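You operate a simulated robot arm through the tools that you are given. There is no shell and no other tool.

You are at the controls of a simulated two-armed robot. One attempt, no reset.

TASK
Try the table lamps and put the dead one in the small carton.
Fine: the three on the ice maker; switch the two good ones off again and leave them standing.

The check looks at the end state, three seconds after you hand in, the way a careful person would. Anything else that was tipped, shoved, dropped, spilled or broken makes it a failure.

THE ROBOT
Two 7-joint arms with fingered hands on one trunk that stands fixed in place. Base frame: the origin is at the foot of the trunk, x ahead of it, y to its left, z up; the work surface is at about z = 0.85. Lengths are in m, angles in degrees, forces in N, time in s.
The left shoulder is at [0.036, 0.173, 1.197], the right one opposite. With the tool pointing down near the work surface each hand reaches from about 0.1 to 0.76 m from the base axis, measured 20 degrees to its own side. Payload 3.5 kg a hand.
The tool frame of a hand sits at the grasp point between the pads (the TCP): z along the fingers, y along the line on which they close. The tips reach 0.025 m beyond it. The gripper opens to 0.088 m; its body begins 0.029 m behind the TCP. The gripper is a hand of 3 fingers: y runs from the thumb to the fingers, the wrist lies at [-0.013, -0.097, -0.162] in the tool frame, and closing takes about 1.5 s.
Orientation is that of the tool frame in the base frame, as [roll, pitch, yaw] about the fixed x, y, z axes, in that order (R = Rz(yaw) Ry(pitch) Rx(roll)). With the fingers straight down and the wrist toward the robot, the tool's x, y and z point along [0, 1, 0], [1, 0, 0] and [0, 0, -1] of the base frame.

THE INTERFACE
- The arms move only by the tool nudge_tool. It takes "left_commands", "right_commands" or both (then of equal length, played together; a hand with none holds still); each is a list of rows, each an object (a shift or turn left out is 0, a gripper value left out holds the last) with "translation": the shift along the base's x, y, z in m, a list of three; "rot": the turn, a rotation vector about the base's x, y, z in degrees, a list of three; "gripper": the finger opening in m, from 0 to 0.088. In form: [{"translation": [x, y, z], "rot": [ax, ay, az], "gripper": gripper}, ...]. A call has 1 to 20 rows; each row is the pose to reach, as a shift and turn from the pose commanded when the call began. Rows are played at 5 a second. More than 0.05 m and 8.6 degrees between two rows, or a gripper value outside its range, and nothing of the call is played. Where a pose cannot be reached the arm comes as near as it can. A force on the tool above 40 N (or 10 N above the force at the start of the call, whichever is more), or a blocked arm, ends the call early, and 0.2 s more pass. The fingers move at their own pace (about 0.072 m/s each) and stop on an object; they squeeze with about 32 N. The grip force told is the motor's: it shows also when the fingers shut on nothing. Time passes only in rows, and 0.2 s behind the last, so rows that repeat a pose let the fingers close. The reply holds the time, the measured pose of the TCP, the force on the tool along the base axes, the opening and the grip force, in the units named above and with some noise, with the torque about the TCP (base axes, N m) and any sound that the robot's microphone picked up.
- Cameras (640 x 400 px; columns grow to the right, rows downward): "scene" is now at [0.1062, -0.0537, 1.445]; the picture's right is [-0.56, -0.83, 0.05], its down [-0.39, 0.21, -0.90] and it looks along [0.74, -0.52, -0.43] (base axes); focal length 334 px, centre (320, 200). "left" rides on the left gripper at [-0.058, -0.085, -0.099] in its tool frame; the picture's right is [-0.67, -0.35, 0.66], its down [0.69, -0.63, 0.37] and it looks along [0.29, 0.69, 0.66] (tool axes); focal length 261 px, centre (320, 200). "right" rides on the right gripper at [0.058, -0.085, -0.099] in its tool frame; the picture's right is [-0.67, 0.35, -0.66], its down [-0.69, -0.63, 0.37] and it looks along [-0.29, 0.69, 0.66] (tool axes); focal length 261 px, centre (320, 200). There is no depth. A picture from a camera that has moved, and an enlarged one, comes with that camera's place and axes in the base frame and with its lens. The place of the scene camera against the robot may be out by one fixed shift of up to 0.012 m in any direction.
- grab_frame(camera): a new picture of that camera. It takes no simulated time.
- raise_lower(by): moves the trunk up (or, below 0, down) by that many m; the arms and the scene camera ride with it, the base frame stays. It gives what a move gives, with no picture.
- grasp_type(shape, hand): the hand has 3 fingers and takes this shape, open, in about a second: jaw (thumb against the fingers, like two jaws); tri (thumb and two fingers); tip (a fingertip pinch); poke (one finger out to press); point (the index stretched); flat (the hand flat); cup (the hand cupped); fist (a fist). The gripper value then closes the fingers along that shape, each until it touches; the sizes above hold for jaw. It gives what a move gives, with no picture.
- pan_tilt(pan, tilt): turns the head with the scene camera to pan (to the left, within 86 degrees either way) and tilt (down, from -29 to 69), counted from straight ahead of the robot (the tilt from the chest, where the trunk bows). It gives what a move gives.
- close_up(camera, box): a new picture of the part [left, top, right, bottom] of that camera's present view, enlarged. It takes no simulated time.
- sign_off(): hands the job in; it is judged then, once.

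Nothing tells you positions but the pictures and the camera data. Unless the task says otherwise, let go and move clear before handing in.

The tools are called after ">>>" as a command line: name --argument value ..., lists and objects as JSON in quotes. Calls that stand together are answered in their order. nudge_tool: Moves the arms, as the interface text tells. Its arguments: {"type":"object","properties":{"left_commands":{"type":"array","items":{"type":"object","properties":{"translation":{"type":"array","items":{"type":"number"}},"rot":{"type":"array","items":{"type":"number"}},"gripper":{"type":"number"}}}},"right_commands":{"type":"array","items":{"type":"object","properties":{"translation":{"type":"array","items":{"type":"number"}},"rot":{"type":"array","items":{"type":"number"}},"gripper":{"type":"number"}}}}},"required":[]} The other tools are called the same way: raise_lower (by) moves the trunk up or down; grasp_type (shape, hand) gives the hand a shape; pan_tilt (pan, tilt) turns the head that bears the scene camera; grab_frame (camera) takes a picture; close_up (camera, box) takes an enlarged picture of a part of a camera's view; sign_off () hands the job in.

At the start:

```text
t: 0.0
left_tool_pos: [0.4587, -0.085, 1.2264]
left_orientation: [-180.0, 0.0, 90.2]
left_wrist_force: [0.4, -0.1, -0.7]
left_wrist_torque: [-0.01, 0.0, 0.01]
left_opening: 0.0877
left_grip_force: 0.0
left_shape: jaw
right_tool_pos: [0.3508, -0.4351, 1.291]
right_orientation: [180.0, 0.0, 90.1]
right_wrist_force: [-0.3, 0.3, 0.3]
right_wrist_torque: [0.02, 0.04, 0.01]
right_opening: 0.0878
right_grip_force: 0.1
right_shape: jaw
trunk travel left (down, up): [-0.275, 0.18]
head pan, tilt (commanded): [-33.9, 21.7]
```

scene: 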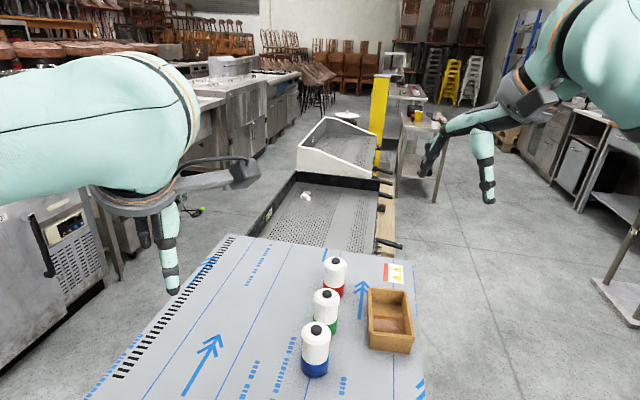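
right: 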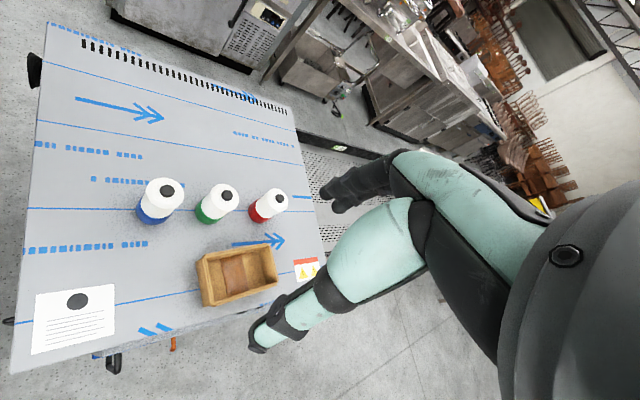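
left: 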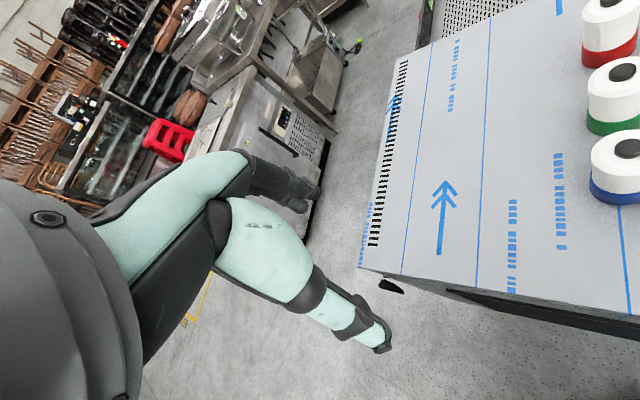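

I see three small lamps (white shade, black knob on top; red, green and blue bases) and a small brown box on the ice maker's top. I'll look closer first.

>>> close_up --camera "scene" --box '[260, 230, 440, 400]'

>>> close_up --camera "right" --box '[120, 160, 330, 320]'

>>> close_up --camera "left" --box '[520, 0, 640, 220]'

```text
2.35 times, centred on (350, 315) of scene
camera zoom: at [0.1062, -0.0537, 1.445], right [-0.56, -0.83, 0.05], down [-0.39, 0.21, -0.9], along [0.74, -0.52, -0.43], focal length 786 px, centre (249, -71)
```

zoom: 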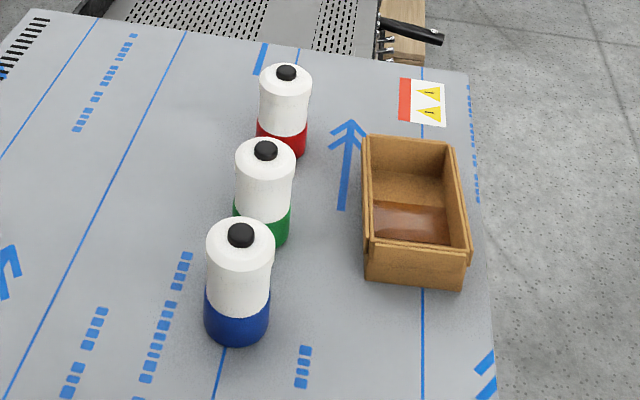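

```text
2.50 times, centred on (225, 240) of right
camera zoom: at [0.2677, -0.3779, 1.3913], right [0.35, -0.67, 0.66], down [-0.63, -0.69, -0.37], along [0.69, -0.28, -0.66], focal length 652 px, centre (558, 100)
```

zoom: 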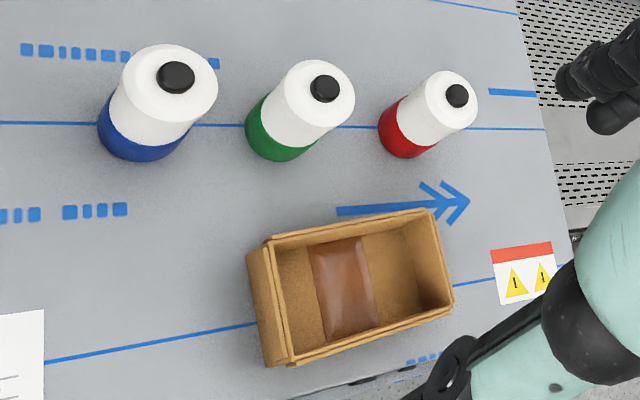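

```text
1.82 times, centred on (580, 110) of left
camera zoom: at [0.3726, -0.1427, 1.327], right [-0.35, -0.67, -0.66], down [-0.63, 0.68, -0.37], along [0.69, 0.29, -0.66], focal length 474 px, centre (-153, 364)
```

zoom: 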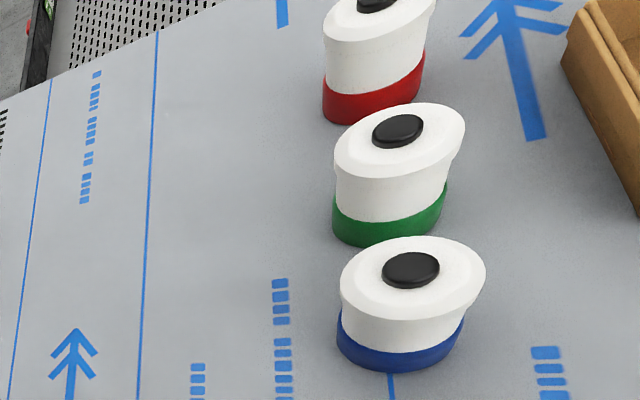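

Triangulating from the two views, the button tops are at about z 0.963: blue (0.476,-0.322), green (0.545,-0.391) and red (0.628,-0.476). The box is centred near (0.477,-0.519) with its rim at about z 0.91. Next I'll aim the head at them and shape the right hand to poke.

>>> pan_tilt --pan -38 --tilt 38

>>> grasp_type --hand "right" --shape "poke"

>>> grab_frame --camera "scene"

>>> grab_frame --camera "right"

>>> grab_frame --camera "left"

```text
t: 0.8
left_tool_pos: [0.4589, -0.0853, 1.2262]
left_orientation: [-180.0, 0.0, 90.1]
left_wrist_force: [0.2, 1.1, -0.3]
left_wrist_torque: [0.02, 0.01, 0.0]
left_opening: 0.0875
left_grip_force: 0.0
left_shape: jaw
right_tool_pos: [0.3524, -0.4348, 1.2911]
right_orientation: [180.0, -0.1, 90.0]
right_wrist_force: [-0.3, 1.0, -0.6]
right_wrist_torque: [-0.03, 0.01, 0.01]
right_opening: 0.0877
right_grip_force: 0.0
right_shape: jaw
trunk travel left (down, up): [-0.275, 0.18]
head pan, tilt (commanded): [-38.0, 38.0]
```

```text
t: 1.7
left_tool_pos: [0.4597, -0.0864, 1.2272]
left_orientation: [-180.0, 0.0, 90.2]
left_wrist_force: [0.7, 0.4, -0.4]
left_wrist_torque: [0.0, 0.02, -0.03]
left_opening: 0.0876
left_grip_force: 0.0
left_shape: jaw
right_tool_pos: [0.3517, -0.434, 1.2914]
right_orientation: [-180.0, -0.1, 90.0]
right_wrist_force: [0.0, 0.5, 0.2]
right_wrist_torque: [0.02, -0.01, 0.0]
right_opening: 0.0
right_grip_force: 0.0
right_shape: poke
trunk travel left (down, up): [-0.275, 0.18]
head pan, tilt (commanded): [-38.0, 38.0]
```

```text
taken
camera scene: at [0.0949, -0.0551, 1.4202], right [-0.61, -0.79, 0.05], down [-0.55, 0.38, -0.74], along [0.57, -0.48, -0.67], focal length 334 px, centre (320, 200)
```

scene: 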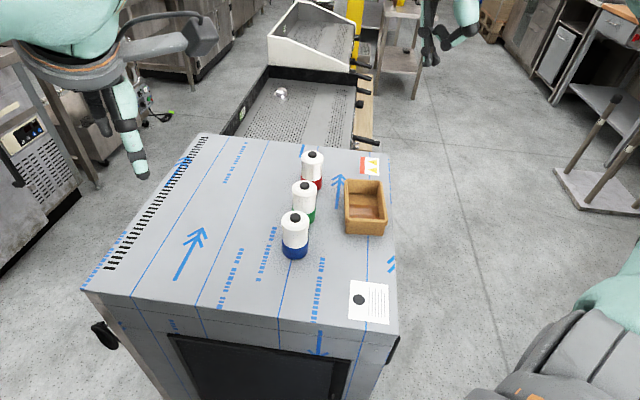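

```text
taken
camera right: at [0.2677, -0.3779, 1.3913], right [0.35, -0.67, 0.66], down [-0.63, -0.69, -0.37], along [0.69, -0.28, -0.66], focal length 261 px, centre (320, 200)
```

right: 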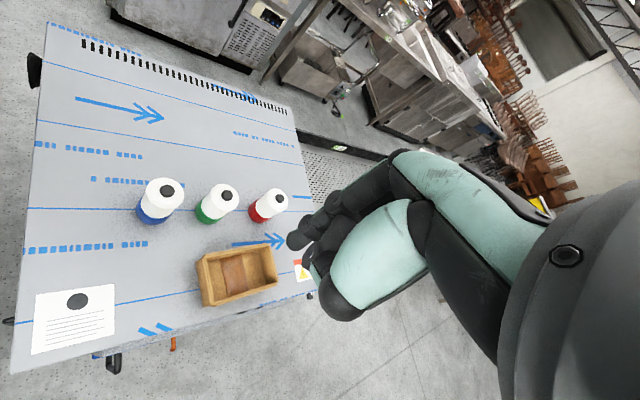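

```text
taken
camera left: at [0.3726, -0.1427, 1.327], right [-0.35, -0.67, -0.66], down [-0.63, 0.68, -0.37], along [0.69, 0.29, -0.66], focal length 261 px, centre (320, 200)
```

left: 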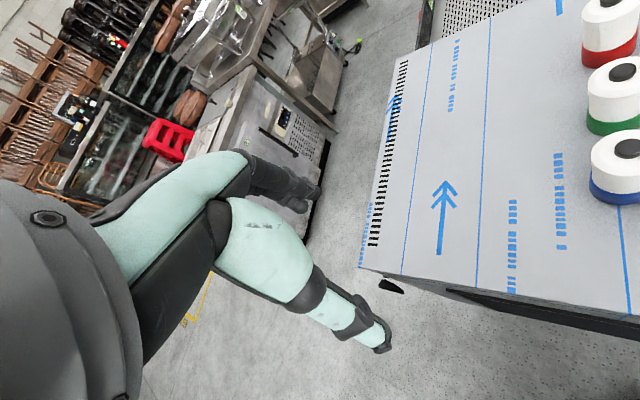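

The poke shape has one finger out. I'll zoom in to find where its tip sits.

>>> close_up --camera "right" --box '[260, 140, 450, 330]'

>>> close_up --camera "scene" --box '[230, 130, 420, 280]'

```text
2.11 times, centred on (355, 235) of right
camera zoom: at [0.2677, -0.3779, 1.3913], right [0.35, -0.67, 0.66], down [-0.63, -0.69, -0.37], along [0.69, -0.28, -0.66], focal length 549 px, centre (246, 126)
```

zoom: 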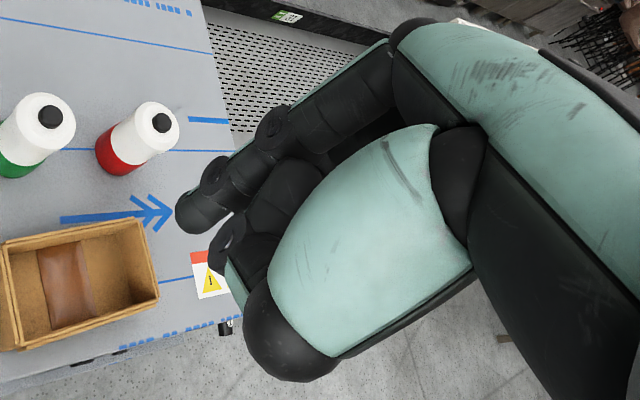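

```text
2.67 times, centred on (325, 205) of scene
camera zoom: at [0.0949, -0.0551, 1.4202], right [-0.61, -0.79, 0.05], down [-0.55, 0.38, -0.74], along [0.57, -0.48, -0.67], focal length 890 px, centre (307, 187)
```

zoom: 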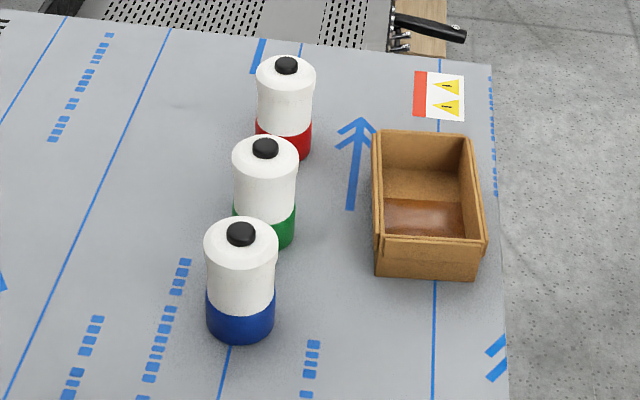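

The poking fingertip looks to lie close to the tool axis, about 0.025–0.03 m beyond the TCP. I'll bring the right hand above the blue lamp. I'll also move the left hand a bit out of the way, turned so its camera looks at the lamps.

>>> nudge_tool --right_commands '[{"translation": [0.016, 0.014, -0.03]}, {"translation": [0.031, 0.028, -0.06]}, {"translation": [0.047, 0.042, -0.09]}, {"translation": [0.062, 0.056, -0.12]}, {"translation": [0.078, 0.07, -0.15]}, {"translation": [0.093, 0.084, -0.18]}, {"translation": [0.109, 0.098, -0.21]}, {"translation": [0.124, 0.112, -0.235]}, {"translation": [0.124, 0.112, -0.235]}]' --left_commands '[{"translation": [0, 0.015, 0], "rot": [0, 0, -5]}, {"translation": [0, 0.03, 0], "rot": [0, 0, -10]}, {"translation": [0, 0.045, 0], "rot": [0, 0, -15]}, {"translation": [0, 0.06, 0], "rot": [0, 0, -20]}, {"translation": [0, 0.075, 0], "rot": [0, 0, -25]}, {"translation": [0, 0.09, 0], "rot": [0, 0, -30]}, {"translation": [0, 0.105, 0], "rot": [0, 0, -35]}, {"translation": [0, 0.12, 0], "rot": [0, 0, -40]}, {"translation": [0, 0.12, 0], "rot": [0, 0, -40]}]'

>>> grab_frame --camera "scene"

>>> grab_frame --camera "left"

>>> grab_frame --camera "right"

```text
t: 3.7
left_tool_pos: [0.4582, 0.0353, 1.2269]
left_orientation: [180.0, -0.1, 50.0]
left_wrist_force: [1.1, -0.3, -0.8]
left_wrist_torque: [-0.02, 0.03, 0.02]
left_opening: 0.0877
left_grip_force: 0.0
left_shape: jaw
right_tool_pos: [0.4748, -0.3239, 1.057]
right_orientation: [180.0, 0.0, 90.1]
right_wrist_force: [0.1, -0.9, -0.9]
right_wrist_torque: [-0.04, -0.01, -0.03]
right_opening: 0.0
right_grip_force: 0.1
right_shape: poke
trunk travel left (down, up): [-0.275, 0.18]
head pan, tilt (commanded): [-38.0, 38.0]
```

```text
taken
camera scene: at [0.0942, -0.0557, 1.4203], right [-0.61, -0.79, 0.05], down [-0.55, 0.38, -0.74], along [0.57, -0.48, -0.67], focal length 334 px, centre (320, 200)
```

scene: 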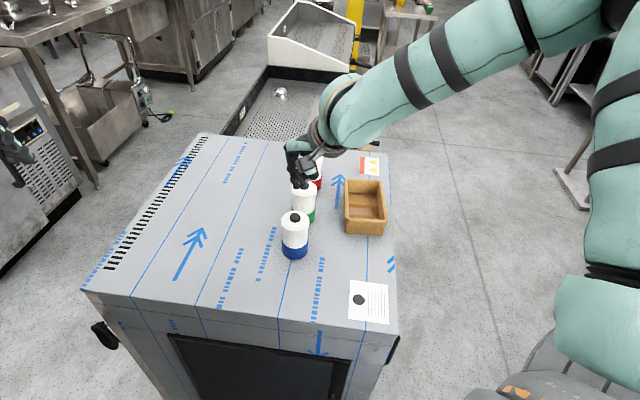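

```text
taken
camera left: at [0.3546, 0.0452, 1.3277], right [-0.7, -0.29, -0.66], down [-0.04, 0.93, -0.37], along [0.72, -0.23, -0.66], focal length 261 px, centre (320, 200)
```

left: 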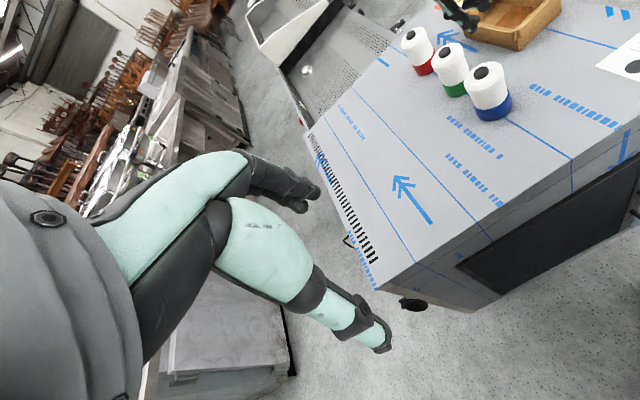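

```text
taken
camera right: at [0.391, -0.2664, 1.1567], right [0.35, -0.67, 0.66], down [-0.63, -0.69, -0.37], along [0.69, -0.28, -0.66], focal length 261 px, centre (320, 200)
```

right: 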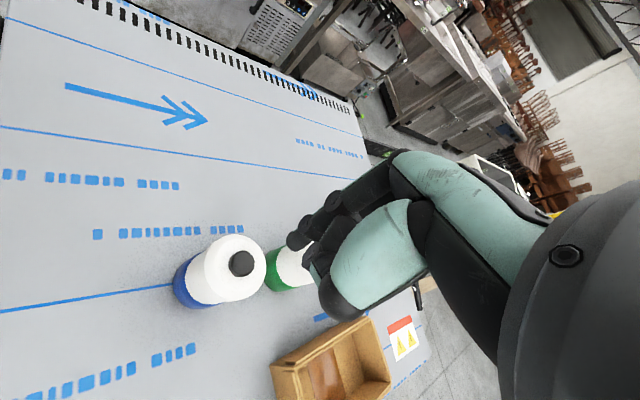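

The right hand is above the blue lamp. I'll zoom in from the scene and left cameras to place the fingertip against the button.

>>> close_up --camera "scene" --box '[250, 110, 400, 270]'

>>> close_up --camera "left" --box '[380, 0, 580, 130]'

>>> close_up --camera "right" --box '[160, 180, 360, 340]'

```text
2.50 times, centred on (325, 190) of scene
camera zoom: at [0.0942, -0.0557, 1.4203], right [-0.61, -0.79, 0.05], down [-0.55, 0.38, -0.74], along [0.57, -0.48, -0.67], focal length 835 px, centre (308, 225)
```

zoom: 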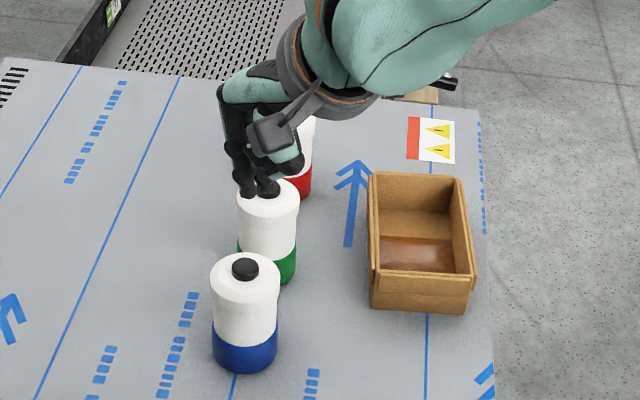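

```text
3.08 times, centred on (480, 65) of left
camera zoom: at [0.3546, 0.0452, 1.3277], right [-0.7, -0.29, -0.66], down [-0.04, 0.93, -0.37], along [0.72, -0.23, -0.66], focal length 802 px, centre (-172, 615)
```

zoom: 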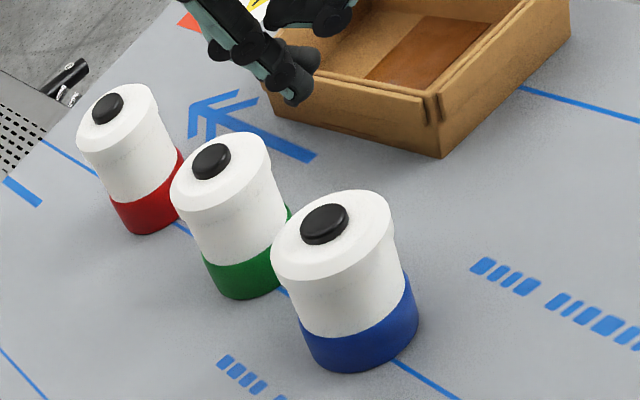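

```text
2.50 times, centred on (260, 260) of right
camera zoom: at [0.391, -0.2664, 1.1567], right [0.35, -0.67, 0.66], down [-0.63, -0.69, -0.37], along [0.69, -0.28, -0.66], focal length 652 px, centre (470, 50)
```

zoom: 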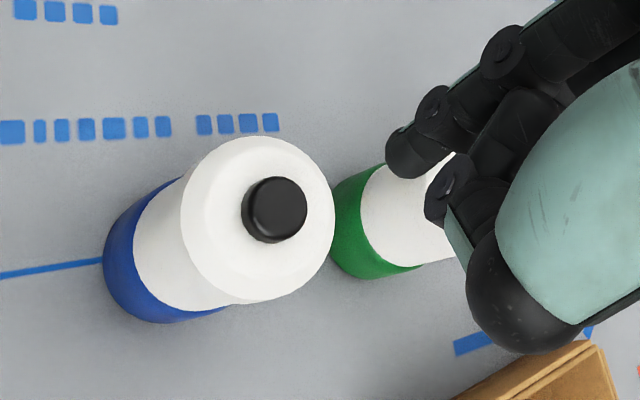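

The fingertip sits about 0.027 m below the TCP and nearly on its axis, close to directly over the blue button. I'll come down 5 cm and check the alignment at close range.

>>> nudge_tool --right_commands '[{"translation": [0, 0.001, -0.02]}, {"translation": [0, 0.002, -0.04]}, {"translation": [0, 0.003, -0.05]}, {"translation": [0, 0.003, -0.05]}]'

>>> close_up --camera "scene" --box '[250, 150, 350, 270]'

>>> close_up --camera "left" --box '[380, 0, 580, 130]'

>>> close_up --camera "right" --box '[160, 180, 360, 340]'

```text
t: 4.7
left_tool_pos: [0.4599, 0.0357, 1.226]
left_orientation: [-180.0, 0.0, 50.1]
left_wrist_force: [0.4, 0.1, 0.8]
left_wrist_torque: [0.02, 0.0, 0.0]
left_opening: 0.0876
left_grip_force: 0.0
left_shape: jaw
right_tool_pos: [0.4754, -0.32, 1.0069]
right_orientation: [-180.0, 0.0, 90.0]
right_wrist_force: [1.1, -0.5, -0.6]
right_wrist_torque: [0.01, 0.01, 0.0]
right_opening: 0.0
right_grip_force: 0.1
right_shape: poke
trunk travel left (down, up): [-0.275, 0.18]
head pan, tilt (commanded): [-38.0, 38.0]
```

```text
3.33 times, centred on (300, 210) of scene
camera zoom: at [0.095, -0.0547, 1.4202], right [-0.61, -0.79, 0.05], down [-0.55, 0.38, -0.74], along [0.57, -0.48, -0.67], focal length 1113 px, centre (387, 167)
```

zoom: 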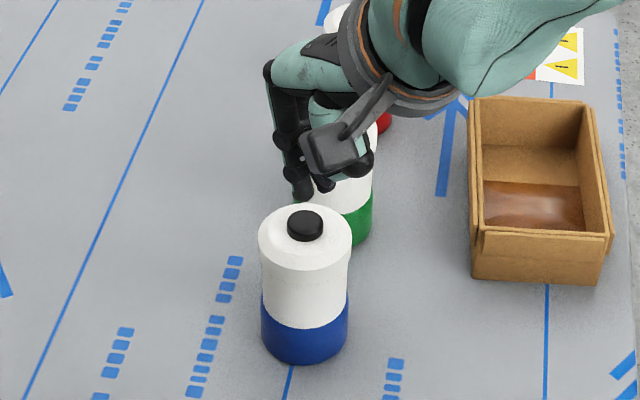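

```text
3.08 times, centred on (480, 65) of left
camera zoom: at [0.3554, 0.0458, 1.3274], right [-0.7, -0.29, -0.66], down [-0.04, 0.93, -0.37], along [0.72, -0.23, -0.66], focal length 802 px, centre (-172, 615)
```

zoom: 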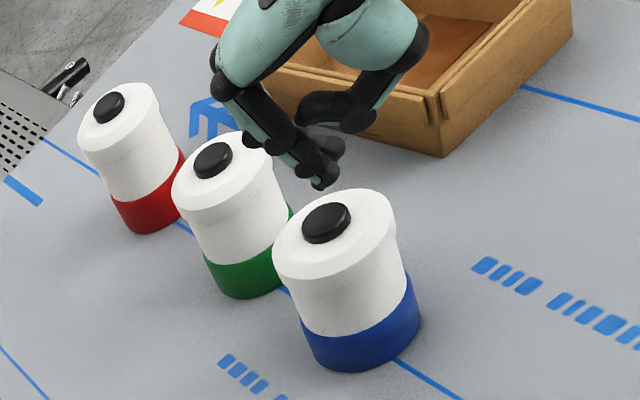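

```text
2.50 times, centred on (260, 260) of right
camera zoom: at [0.3919, -0.2631, 1.1067], right [0.35, -0.67, 0.66], down [-0.63, -0.69, -0.37], along [0.69, -0.28, -0.66], focal length 652 px, centre (470, 50)
```

zoom: 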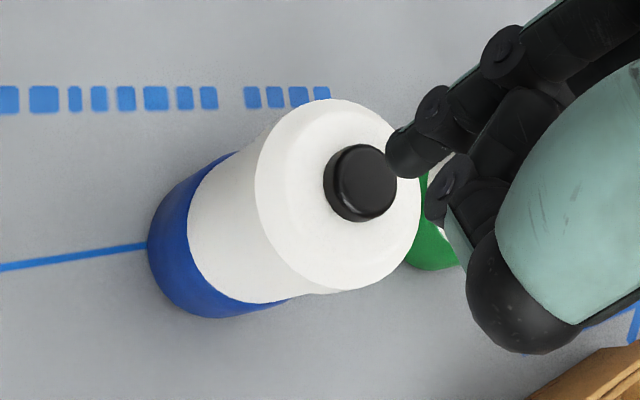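

All three views agree the fingertip will meet the blue button after about 2 cm more. I'll lower it gently and watch the force.

>>> nudge_tool --right_commands '[{"translation": [0, 0, -0.008]}, {"translation": [0, 0, -0.014]}, {"translation": [0, 0, -0.017]}, {"translation": [0, 0, -0.019]}]'

>>> close_up --camera "left" --box '[380, 0, 580, 130]'

>>> close_up --camera "right" --box '[220, 180, 360, 290]'

>>> close_up --camera "scene" --box '[250, 150, 350, 270]'

```text
t: 5.7
left_tool_pos: [0.4589, 0.0351, 1.2269]
left_orientation: [180.0, 0.1, 50.1]
left_wrist_force: [-0.1, 0.1, -1.6]
left_wrist_torque: [0.02, -0.02, -0.01]
left_opening: 0.0876
left_grip_force: 0.0
left_shape: jaw
right_tool_pos: [0.4749, -0.3199, 0.9881]
right_orientation: [-179.9, 0.0, 90.1]
right_wrist_force: [-1.1, -0.1, 0.7]
right_wrist_torque: [-0.01, 0.02, 0.03]
right_opening: 0.0001
right_grip_force: 0.2
right_shape: poke
trunk travel left (down, up): [-0.275, 0.18]
head pan, tilt (commanded): [-38.0, 38.0]
```

```text
3.08 times, centred on (480, 65) of left
camera zoom: at [0.3554, 0.0455, 1.3274], right [-0.7, -0.29, -0.66], down [-0.04, 0.93, -0.37], along [0.72, -0.23, -0.66], focal length 802 px, centre (-172, 615)
```

zoom: 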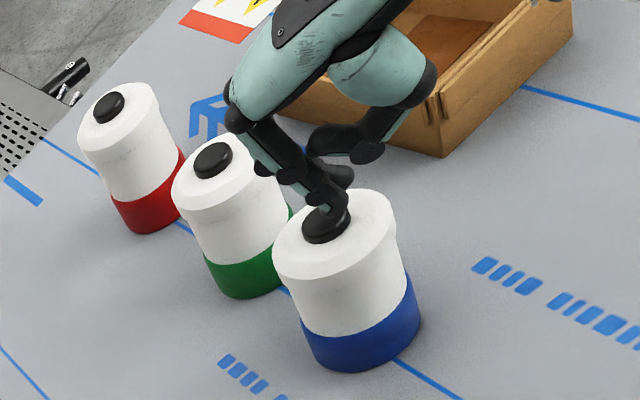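

```text
3.64 times, centred on (290, 235) of right
camera zoom: at [0.3918, -0.263, 1.0876], right [0.35, -0.67, 0.66], down [-0.63, -0.69, -0.37], along [0.69, -0.28, -0.66], focal length 948 px, centre (429, 73)
```

zoom: 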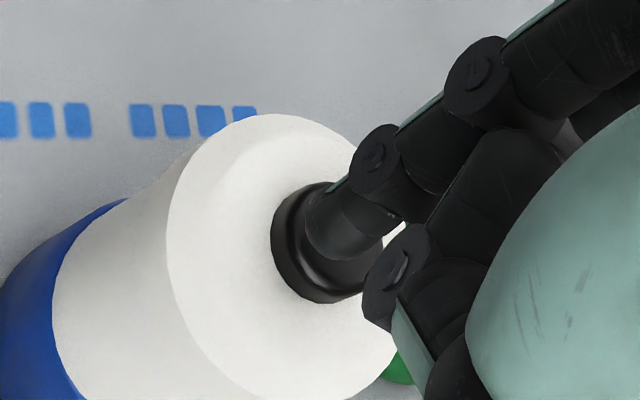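

```text
3.33 times, centred on (300, 210) of scene
camera zoom: at [0.0951, -0.055, 1.4202], right [-0.61, -0.79, 0.05], down [-0.55, 0.38, -0.74], along [0.57, -0.48, -0.67], focal length 1113 px, centre (387, 167)
```

zoom: 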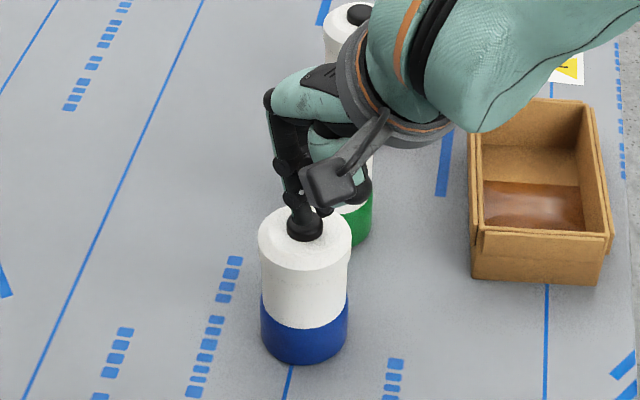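

The fingertip is right over the button and nearly touching. I'll press in small steps.

>>> nudge_tool --right_commands '[{"translation": [0, 0, -0.002]}, {"translation": [0, 0, -0.004]}, {"translation": [0, 0, -0.005]}]'

>>> close_up --camera "left" --box '[380, 0, 580, 130]'

```text
t: 6.5
left_tool_pos: [0.4599, 0.036, 1.2277]
left_orientation: [-179.9, -0.1, 50.1]
left_wrist_force: [0.1, -0.3, 0.0]
left_wrist_torque: [0.01, 0.0, 0.02]
left_opening: 0.0877
left_grip_force: 0.1
left_shape: jaw
right_tool_pos: [0.476, -0.3194, 0.9824]
right_orientation: [180.0, 0.0, 90.0]
right_wrist_force: [-0.4, 0.0, 0.1]
right_wrist_torque: [-0.01, -0.03, 0.01]
right_opening: 0.0001
right_grip_force: 0.1
right_shape: poke
trunk travel left (down, up): [-0.275, 0.18]
head pan, tilt (commanded): [-38.0, 38.0]
```

```text
3.08 times, centred on (480, 65) of left
camera zoom: at [0.3553, 0.0456, 1.3274], right [-0.7, -0.29, -0.66], down [-0.04, 0.93, -0.37], along [0.72, -0.23, -0.66], focal length 802 px, centre (-172, 615)
```

zoom: 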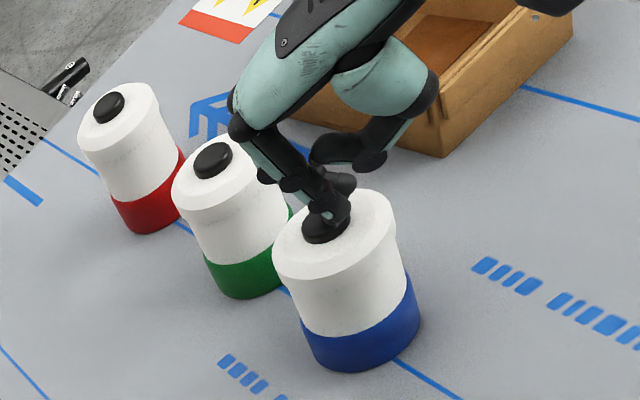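

There's no contact force yet, so I'll keep lowering slowly.

>>> nudge_tool --right_commands '[{"translation": [0, 0, -0.0015]}, {"translation": [0, 0, -0.003]}, {"translation": [0, 0, -0.003]}]'

>>> close_up --camera "left" --box '[420, 40, 540, 130]'

>>> close_up --camera "right" --box '[220, 180, 360, 290]'

```text
t: 7.3
left_tool_pos: [0.4593, 0.036, 1.2268]
left_orientation: [180.0, 0.1, 50.1]
left_wrist_force: [-0.9, -0.6, -0.1]
left_wrist_torque: [0.0, 0.02, 0.01]
left_opening: 0.0876
left_grip_force: 0.1
left_shape: jaw
right_tool_pos: [0.4762, -0.3203, 0.9792]
right_orientation: [-179.9, -0.1, 90.1]
right_wrist_force: [0.2, 0.3, 0.0]
right_wrist_torque: [-0.03, 0.02, 0.04]
right_opening: 0.0
right_grip_force: 0.0
right_shape: poke
trunk travel left (down, up): [-0.275, 0.18]
head pan, tilt (commanded): [-38.0, 38.0]
```

```text
4.44 times, centred on (480, 85) of left
camera zoom: at [0.3553, 0.0456, 1.3274], right [-0.7, -0.29, -0.66], down [-0.04, 0.93, -0.37], along [0.72, -0.23, -0.66], focal length 1158 px, centre (-391, 711)
```

zoom: 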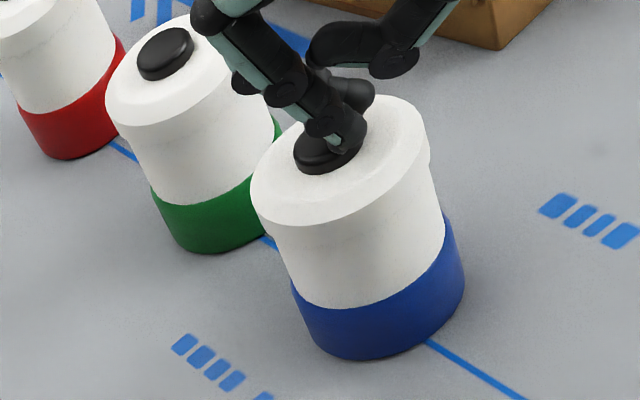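

```text
3.64 times, centred on (290, 235) of right
camera zoom: at [0.3916, -0.2626, 1.0795], right [0.35, -0.67, 0.66], down [-0.63, -0.69, -0.37], along [0.69, -0.28, -0.66], focal length 948 px, centre (429, 73)
```

zoom: 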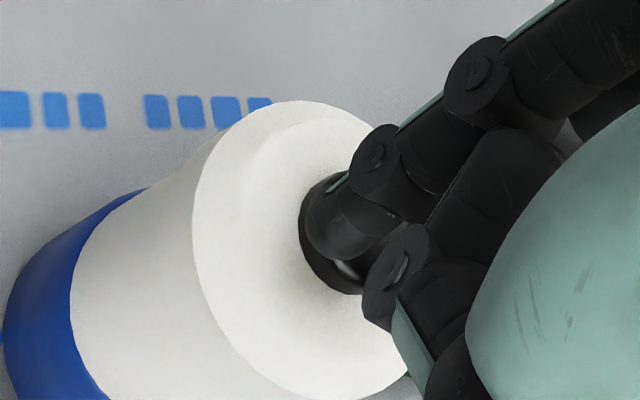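

>>> close_up --camera "scene" --box '[265, 180, 325, 240]'

>>> close_up --camera "right" --box '[270, 200, 340, 250]'

>>> close_up --camera "left" --box '[460, 50, 510, 90]'

```text
6.67 times, centred on (295, 210) of scene
camera zoom: at [0.095, -0.0549, 1.4202], right [-0.61, -0.79, 0.05], down [-0.55, 0.38, -0.74], along [0.57, -0.48, -0.67], focal length 2226 px, centre (487, 133)
```

zoom: 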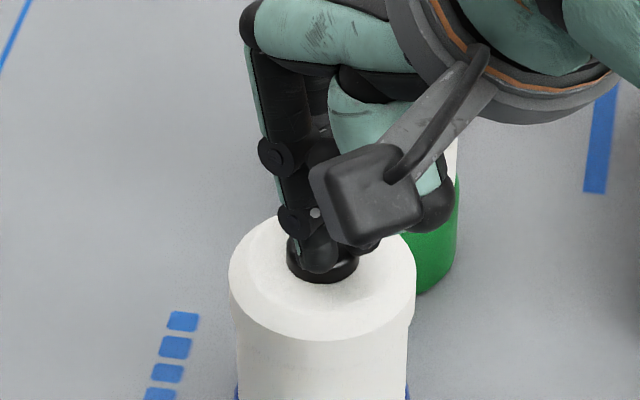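

```text
8.00 times, centred on (305, 225) of right
camera zoom: at [0.3916, -0.2626, 1.0795], right [0.35, -0.67, 0.66], down [-0.63, -0.69, -0.37], along [0.69, -0.28, -0.66], focal length 2085 px, centre (440, 0)
```

zoom: 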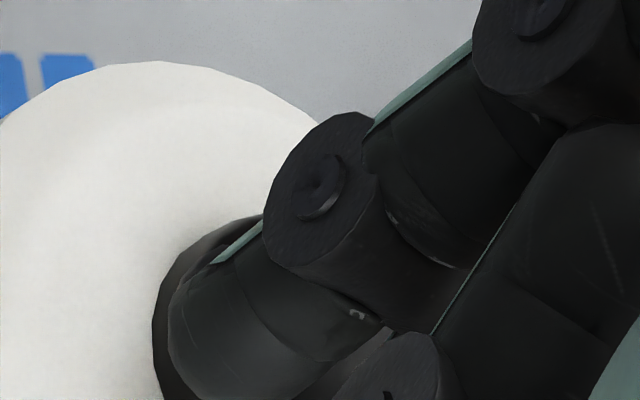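

```text
10.00 times, centred on (485, 70) of left
camera zoom: at [0.3553, 0.0456, 1.3274], right [-0.7, -0.29, -0.66], down [-0.04, 0.93, -0.37], along [0.72, -0.23, -0.66], focal length 2606 px, centre (-1330, 1500)
```

zoom: 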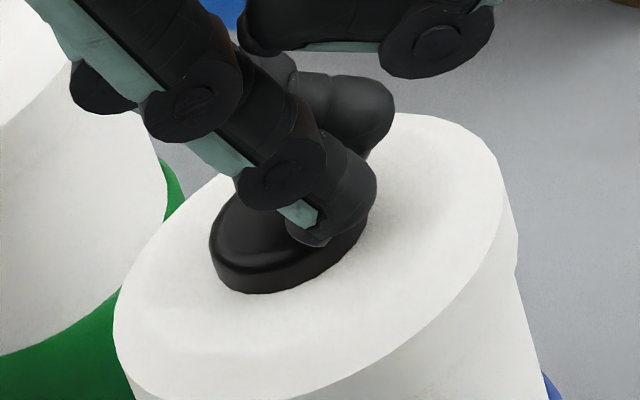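

The fingertip looks about 7 mm toward the robot and to the left of the button's centre. I'll lift slightly, shift by (+0.005, -0.006) and look again.

>>> nudge_tool --right_commands '[{"translation": [0, 0, 0.006]}, {"translation": [0.003, -0.003, 0.006]}, {"translation": [0.005, -0.006, 0.006]}, {"translation": [0.005, -0.006, 0.003]}, {"translation": [0.005, -0.006, 0.001]}]'

>>> close_up --camera "scene" --box '[265, 180, 325, 240]'

>>> close_up --camera "right" --box '[250, 190, 350, 260]'

>>> close_up --camera "left" --box '[460, 50, 510, 90]'

```text
t: 8.5
left_tool_pos: [0.4599, 0.0355, 1.2266]
left_orientation: [179.9, 0.0, 50.1]
left_wrist_force: [-0.2, -1.0, -0.3]
left_wrist_torque: [0.01, 0.01, -0.04]
left_opening: 0.0879
left_grip_force: 0.0
left_shape: jaw
right_tool_pos: [0.4813, -0.326, 0.9799]
right_orientation: [-179.9, 0.0, 90.1]
right_wrist_force: [-0.1, -0.9, -0.2]
right_wrist_torque: [0.02, -0.01, -0.03]
right_opening: 0.0
right_grip_force: 0.0
right_shape: poke
trunk travel left (down, up): [-0.275, 0.18]
head pan, tilt (commanded): [-38.0, 38.0]
```

```text
6.67 times, centred on (295, 210) of scene
camera zoom: at [0.0951, -0.055, 1.4202], right [-0.61, -0.79, 0.05], down [-0.55, 0.38, -0.74], along [0.57, -0.48, -0.67], focal length 2226 px, centre (487, 133)
```

zoom: 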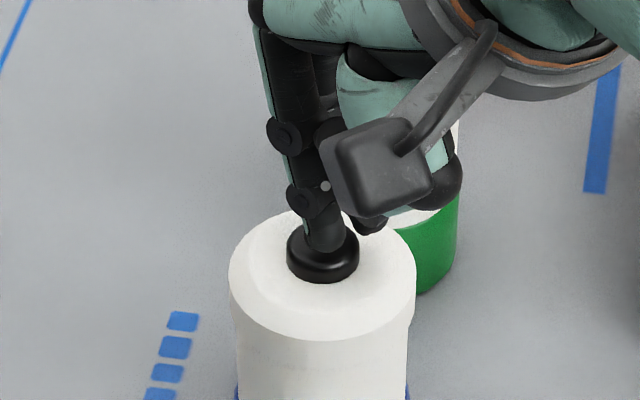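

```text
5.71 times, centred on (300, 225) of right
camera zoom: at [0.3968, -0.2689, 1.0801], right [0.35, -0.67, 0.66], down [-0.63, -0.69, -0.37], along [0.69, -0.28, -0.66], focal length 1489 px, centre (434, 57)
```

zoom: 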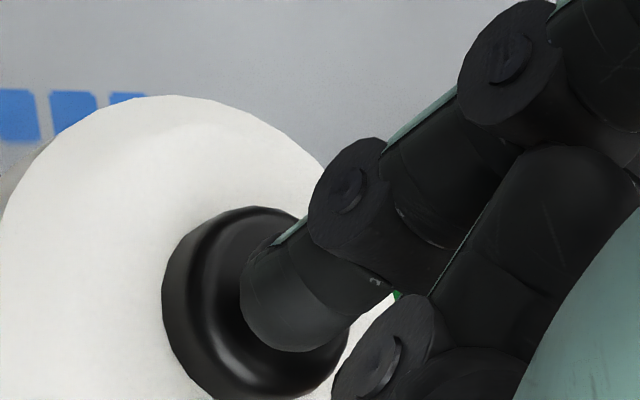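

```text
10.00 times, centred on (485, 70) of left
camera zoom: at [0.3554, 0.0455, 1.3274], right [-0.7, -0.29, -0.66], down [-0.04, 0.93, -0.37], along [0.72, -0.23, -0.66], focal length 2606 px, centre (-1330, 1500)
```

zoom: 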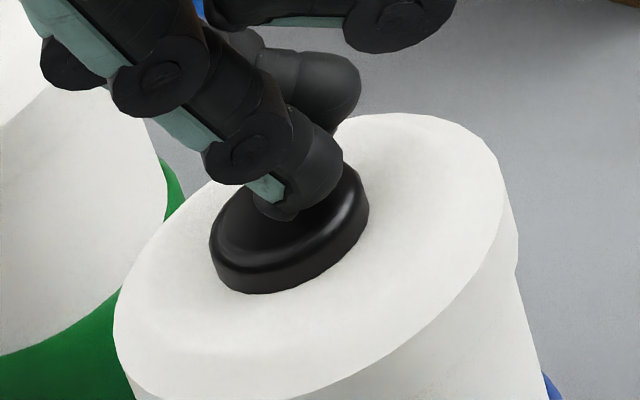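

The tip is now over the button's middle in all three views. I'll press down in small steps.

>>> nudge_tool --right_commands '[{"translation": [0, 0, -0.0015]}, {"translation": [0, 0, -0.003]}, {"translation": [0, 0, -0.0045]}, {"translation": [0, 0, -0.006]}]'

>>> close_up --camera "left" --box '[460, 50, 510, 90]'

```text
t: 9.5
left_tool_pos: [0.459, 0.0359, 1.2272]
left_orientation: [179.9, -0.1, 50.2]
left_wrist_force: [-0.2, 0.1, 0.0]
left_wrist_torque: [-0.01, 0.02, 0.0]
left_opening: 0.0876
left_grip_force: 0.1
left_shape: jaw
right_tool_pos: [0.4812, -0.3255, 0.9738]
right_orientation: [-180.0, 0.0, 90.1]
right_wrist_force: [-0.2, -0.2, 1.7]
right_wrist_torque: [0.03, -0.02, 0.0]
right_opening: 0.0002
right_grip_force: 0.2
right_shape: poke
trunk travel left (down, up): [-0.275, 0.18]
head pan, tilt (commanded): [-38.0, 38.0]
heard: click
```

```text
10.00 times, centred on (485, 70) of left
camera zoom: at [0.355, 0.0457, 1.3275], right [-0.7, -0.29, -0.66], down [-0.04, 0.93, -0.37], along [0.72, -0.23, -0.66], focal length 2606 px, centre (-1330, 1500)
```

zoom: 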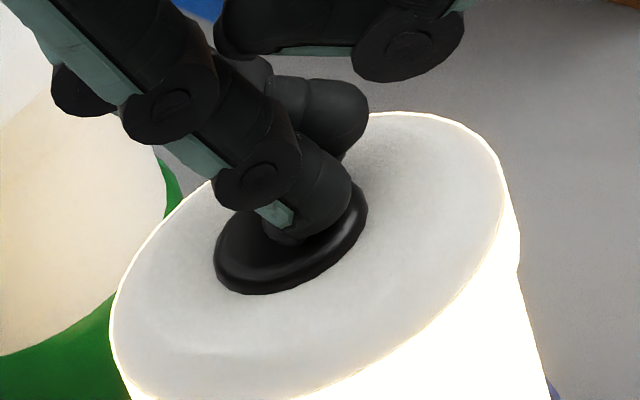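

The button clicked and the blue lamp lit, so it's good. I'll release, check that it stays on, then press again to switch it off.

>>> nudge_tool --right_commands '[{"translation": [0, 0, 0.004]}, {"translation": [0, 0, 0.01]}, {"translation": [0, 0, 0.012]}]'

>>> grab_frame --camera "left"

>>> close_up --camera "scene" --box '[250, 150, 350, 270]'

```text
t: 10.3
left_tool_pos: [0.4579, 0.0347, 1.2279]
left_orientation: [180.0, 0.0, 50.1]
left_wrist_force: [-0.6, 0.0, -0.1]
left_wrist_torque: [-0.03, 0.03, -0.02]
left_opening: 0.0875
left_grip_force: 0.1
left_shape: jaw
right_tool_pos: [0.4801, -0.3254, 0.9857]
right_orientation: [180.0, 0.1, 90.2]
right_wrist_force: [0.3, 0.2, 0.0]
right_wrist_torque: [-0.01, 0.0, -0.02]
right_opening: 0.0
right_grip_force: 0.0
right_shape: poke
trunk travel left (down, up): [-0.275, 0.18]
head pan, tilt (commanded): [-38.0, 38.0]
```

```text
taken
camera left: at [0.3553, 0.0456, 1.3274], right [-0.7, -0.29, -0.66], down [-0.04, 0.93, -0.37], along [0.72, -0.23, -0.66], focal length 261 px, centre (320, 200)
```

left: 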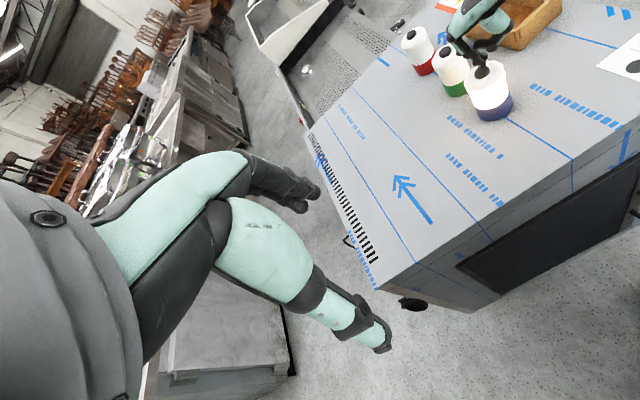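

```text
3.33 times, centred on (300, 210) of scene
camera zoom: at [0.095, -0.0549, 1.4202], right [-0.61, -0.79, 0.05], down [-0.55, 0.38, -0.74], along [0.57, -0.48, -0.67], focal length 1113 px, centre (387, 167)
```

zoom: 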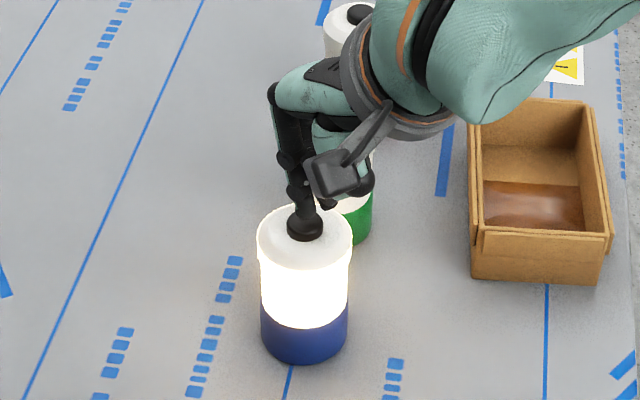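

The blue lamp stays on after release, so the button toggles. I'll press it again to switch it off and lift away.

>>> nudge_tool --right_commands '[{"translation": [0, 0, -0.005]}, {"translation": [0, 0, -0.008]}, {"translation": [0, 0, -0.0105]}, {"translation": [0, 0, -0.012]}]'

>>> close_up --camera "scene" --box '[250, 150, 350, 270]'

```text
t: 11.3
left_tool_pos: [0.4594, 0.0345, 1.2267]
left_orientation: [-179.9, 0.0, 50.1]
left_wrist_force: [-0.5, -0.8, -0.2]
left_wrist_torque: [-0.03, 0.0, 0.01]
left_opening: 0.0877
left_grip_force: 0.0
left_shape: jaw
right_tool_pos: [0.4809, -0.3262, 0.9738]
right_orientation: [180.0, 0.0, 90.1]
right_wrist_force: [1.0, 0.2, 1.7]
right_wrist_torque: [-0.03, -0.06, 0.03]
right_opening: 0.0001
right_grip_force: 0.1
right_shape: poke
trunk travel left (down, up): [-0.275, 0.18]
head pan, tilt (commanded): [-38.0, 38.0]
heard: click
```

```text
3.33 times, centred on (300, 210) of scene
camera zoom: at [0.0948, -0.0549, 1.4203], right [-0.61, -0.79, 0.05], down [-0.55, 0.38, -0.74], along [0.57, -0.48, -0.67], focal length 1113 px, centre (387, 167)
```

zoom: 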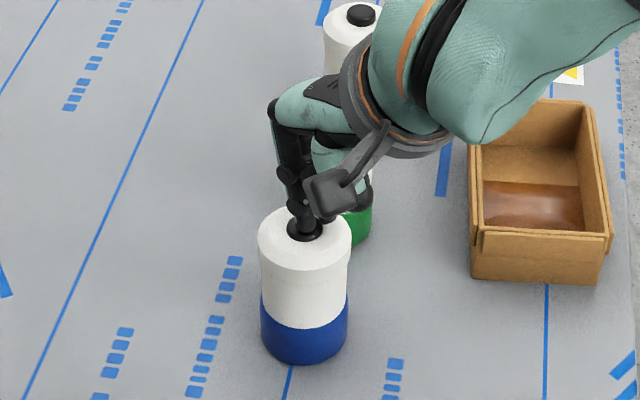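

Blue is off again. I'll lift and move over the green lamp, offset about (+0.069, -0.0725).

>>> nudge_tool --right_commands '[{"translation": [0, 0, 0.02]}, {"translation": [0, 0, 0.05]}, {"translation": [0.023, -0.024, 0.06]}, {"translation": [0.046, -0.048, 0.06]}, {"translation": [0.069, -0.0725, 0.06]}, {"translation": [0.069, -0.0725, 0.035]}, {"translation": [0.069, -0.0725, 0.016]}, {"translation": [0.069, -0.0725, 0.012]}]'

>>> grab_frame --camera "scene"

>>> close_up --camera "right" --box '[250, 190, 350, 260]'

>>> close_up --camera "left" --box '[400, 0, 520, 80]'

>>> close_up --camera "scene" --box '[270, 150, 340, 210]'

```text
t: 13.1
left_tool_pos: [0.4581, 0.0341, 1.2279]
left_orientation: [-179.9, 0.0, 50.0]
left_wrist_force: [1.1, 0.2, 0.7]
left_wrist_torque: [-0.04, 0.0, -0.02]
left_opening: 0.0878
left_grip_force: 0.1
left_shape: jaw
right_tool_pos: [0.551, -0.3987, 0.9858]
right_orientation: [180.0, 0.0, 90.1]
right_wrist_force: [0.9, 0.0, 0.5]
right_wrist_torque: [0.02, -0.03, -0.02]
right_opening: 0.0
right_grip_force: 0.1
right_shape: poke
trunk travel left (down, up): [-0.275, 0.18]
head pan, tilt (commanded): [-38.0, 38.0]
```

```text
taken
camera scene: at [0.0948, -0.0553, 1.4202], right [-0.61, -0.79, 0.05], down [-0.55, 0.38, -0.74], along [0.57, -0.48, -0.67], focal length 334 px, centre (320, 200)
```

scene: 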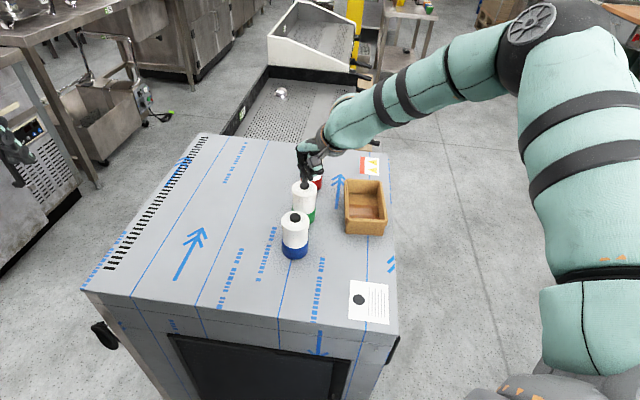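

```text
5.71 times, centred on (300, 225) of right
camera zoom: at [0.4663, -0.3415, 1.0862], right [0.35, -0.67, 0.66], down [-0.63, -0.69, -0.37], along [0.7, -0.28, -0.66], focal length 1489 px, centre (434, 57)
```

zoom: 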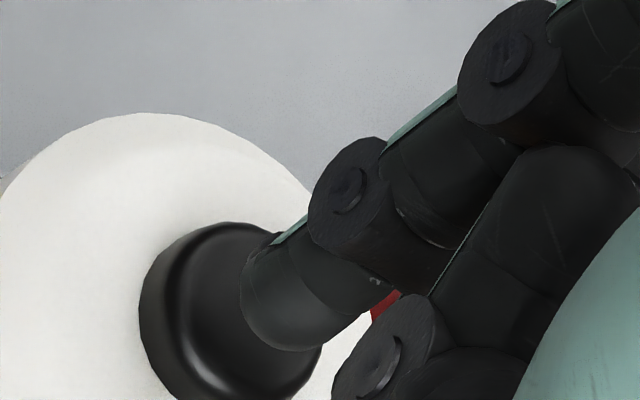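

```text
5.00 times, centred on (460, 40) of left
camera zoom: at [0.3552, 0.0453, 1.3275], right [-0.7, -0.29, -0.66], down [-0.04, 0.93, -0.37], along [0.72, -0.23, -0.66], focal length 1303 px, centre (-380, 1000)
```

zoom: 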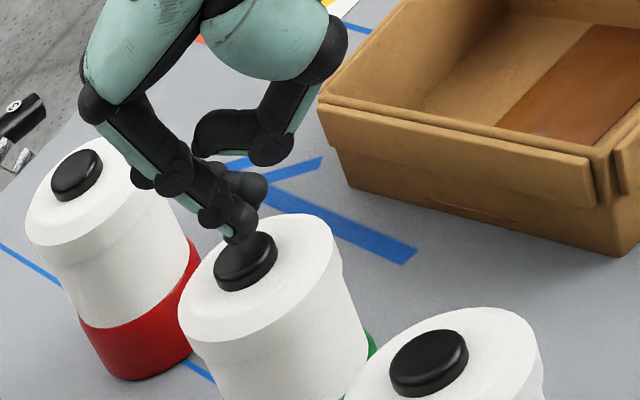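

```text
6.67 times, centred on (305, 180) of scene
camera zoom: at [0.0948, -0.0553, 1.4202], right [-0.61, -0.79, 0.05], down [-0.55, 0.38, -0.74], along [0.57, -0.48, -0.67], focal length 2226 px, centre (420, 333)
```

zoom: 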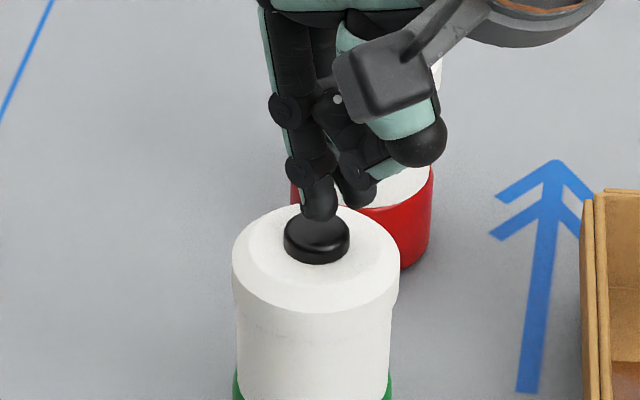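

The fingertip is well aligned above the green button. Pressing now.

>>> nudge_tool --right_commands '[{"translation": [0, 0, -0.005]}, {"translation": [0, 0, -0.008]}, {"translation": [0, 0, -0.0105]}, {"translation": [0, 0, -0.012]}]'

>>> close_up --camera "scene" --box '[250, 140, 350, 270]'

>>> close_up --camera "left" --box '[400, 0, 520, 80]'

```text
t: 14.1
left_tool_pos: [0.4591, 0.0352, 1.227]
left_orientation: [-180.0, 0.1, 50.1]
left_wrist_force: [-0.3, 0.1, -0.6]
left_wrist_torque: [-0.03, 0.01, 0.02]
left_opening: 0.0876
left_grip_force: 0.1
left_shape: jaw
right_tool_pos: [0.5469, -0.3979, 0.9754]
right_orientation: [179.9, 0.1, 90.1]
right_wrist_force: [0.7, 0.2, 1.0]
right_wrist_torque: [0.02, 0.03, 0.01]
right_opening: 0.0
right_grip_force: 0.1
right_shape: poke
trunk travel left (down, up): [-0.275, 0.18]
head pan, tilt (commanded): [-38.0, 38.0]
```

```text
3.08 times, centred on (300, 205) of scene
camera zoom: at [0.0949, -0.0548, 1.4203], right [-0.61, -0.79, 0.05], down [-0.55, 0.38, -0.74], along [0.57, -0.48, -0.67], focal length 1027 px, centre (382, 185)
```

zoom: 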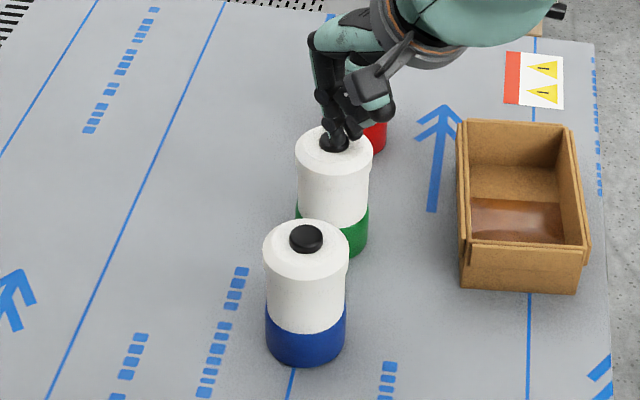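

```text
5.00 times, centred on (460, 40) of left
camera zoom: at [0.3553, 0.0457, 1.3275], right [-0.7, -0.29, -0.66], down [-0.04, 0.93, -0.37], along [0.72, -0.23, -0.66], focal length 1303 px, centre (-380, 1000)
```

zoom: 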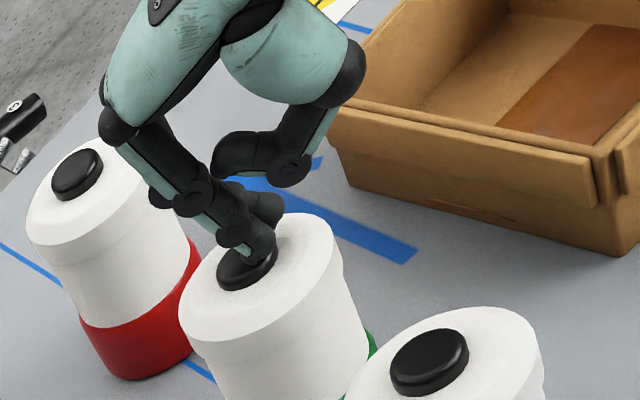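

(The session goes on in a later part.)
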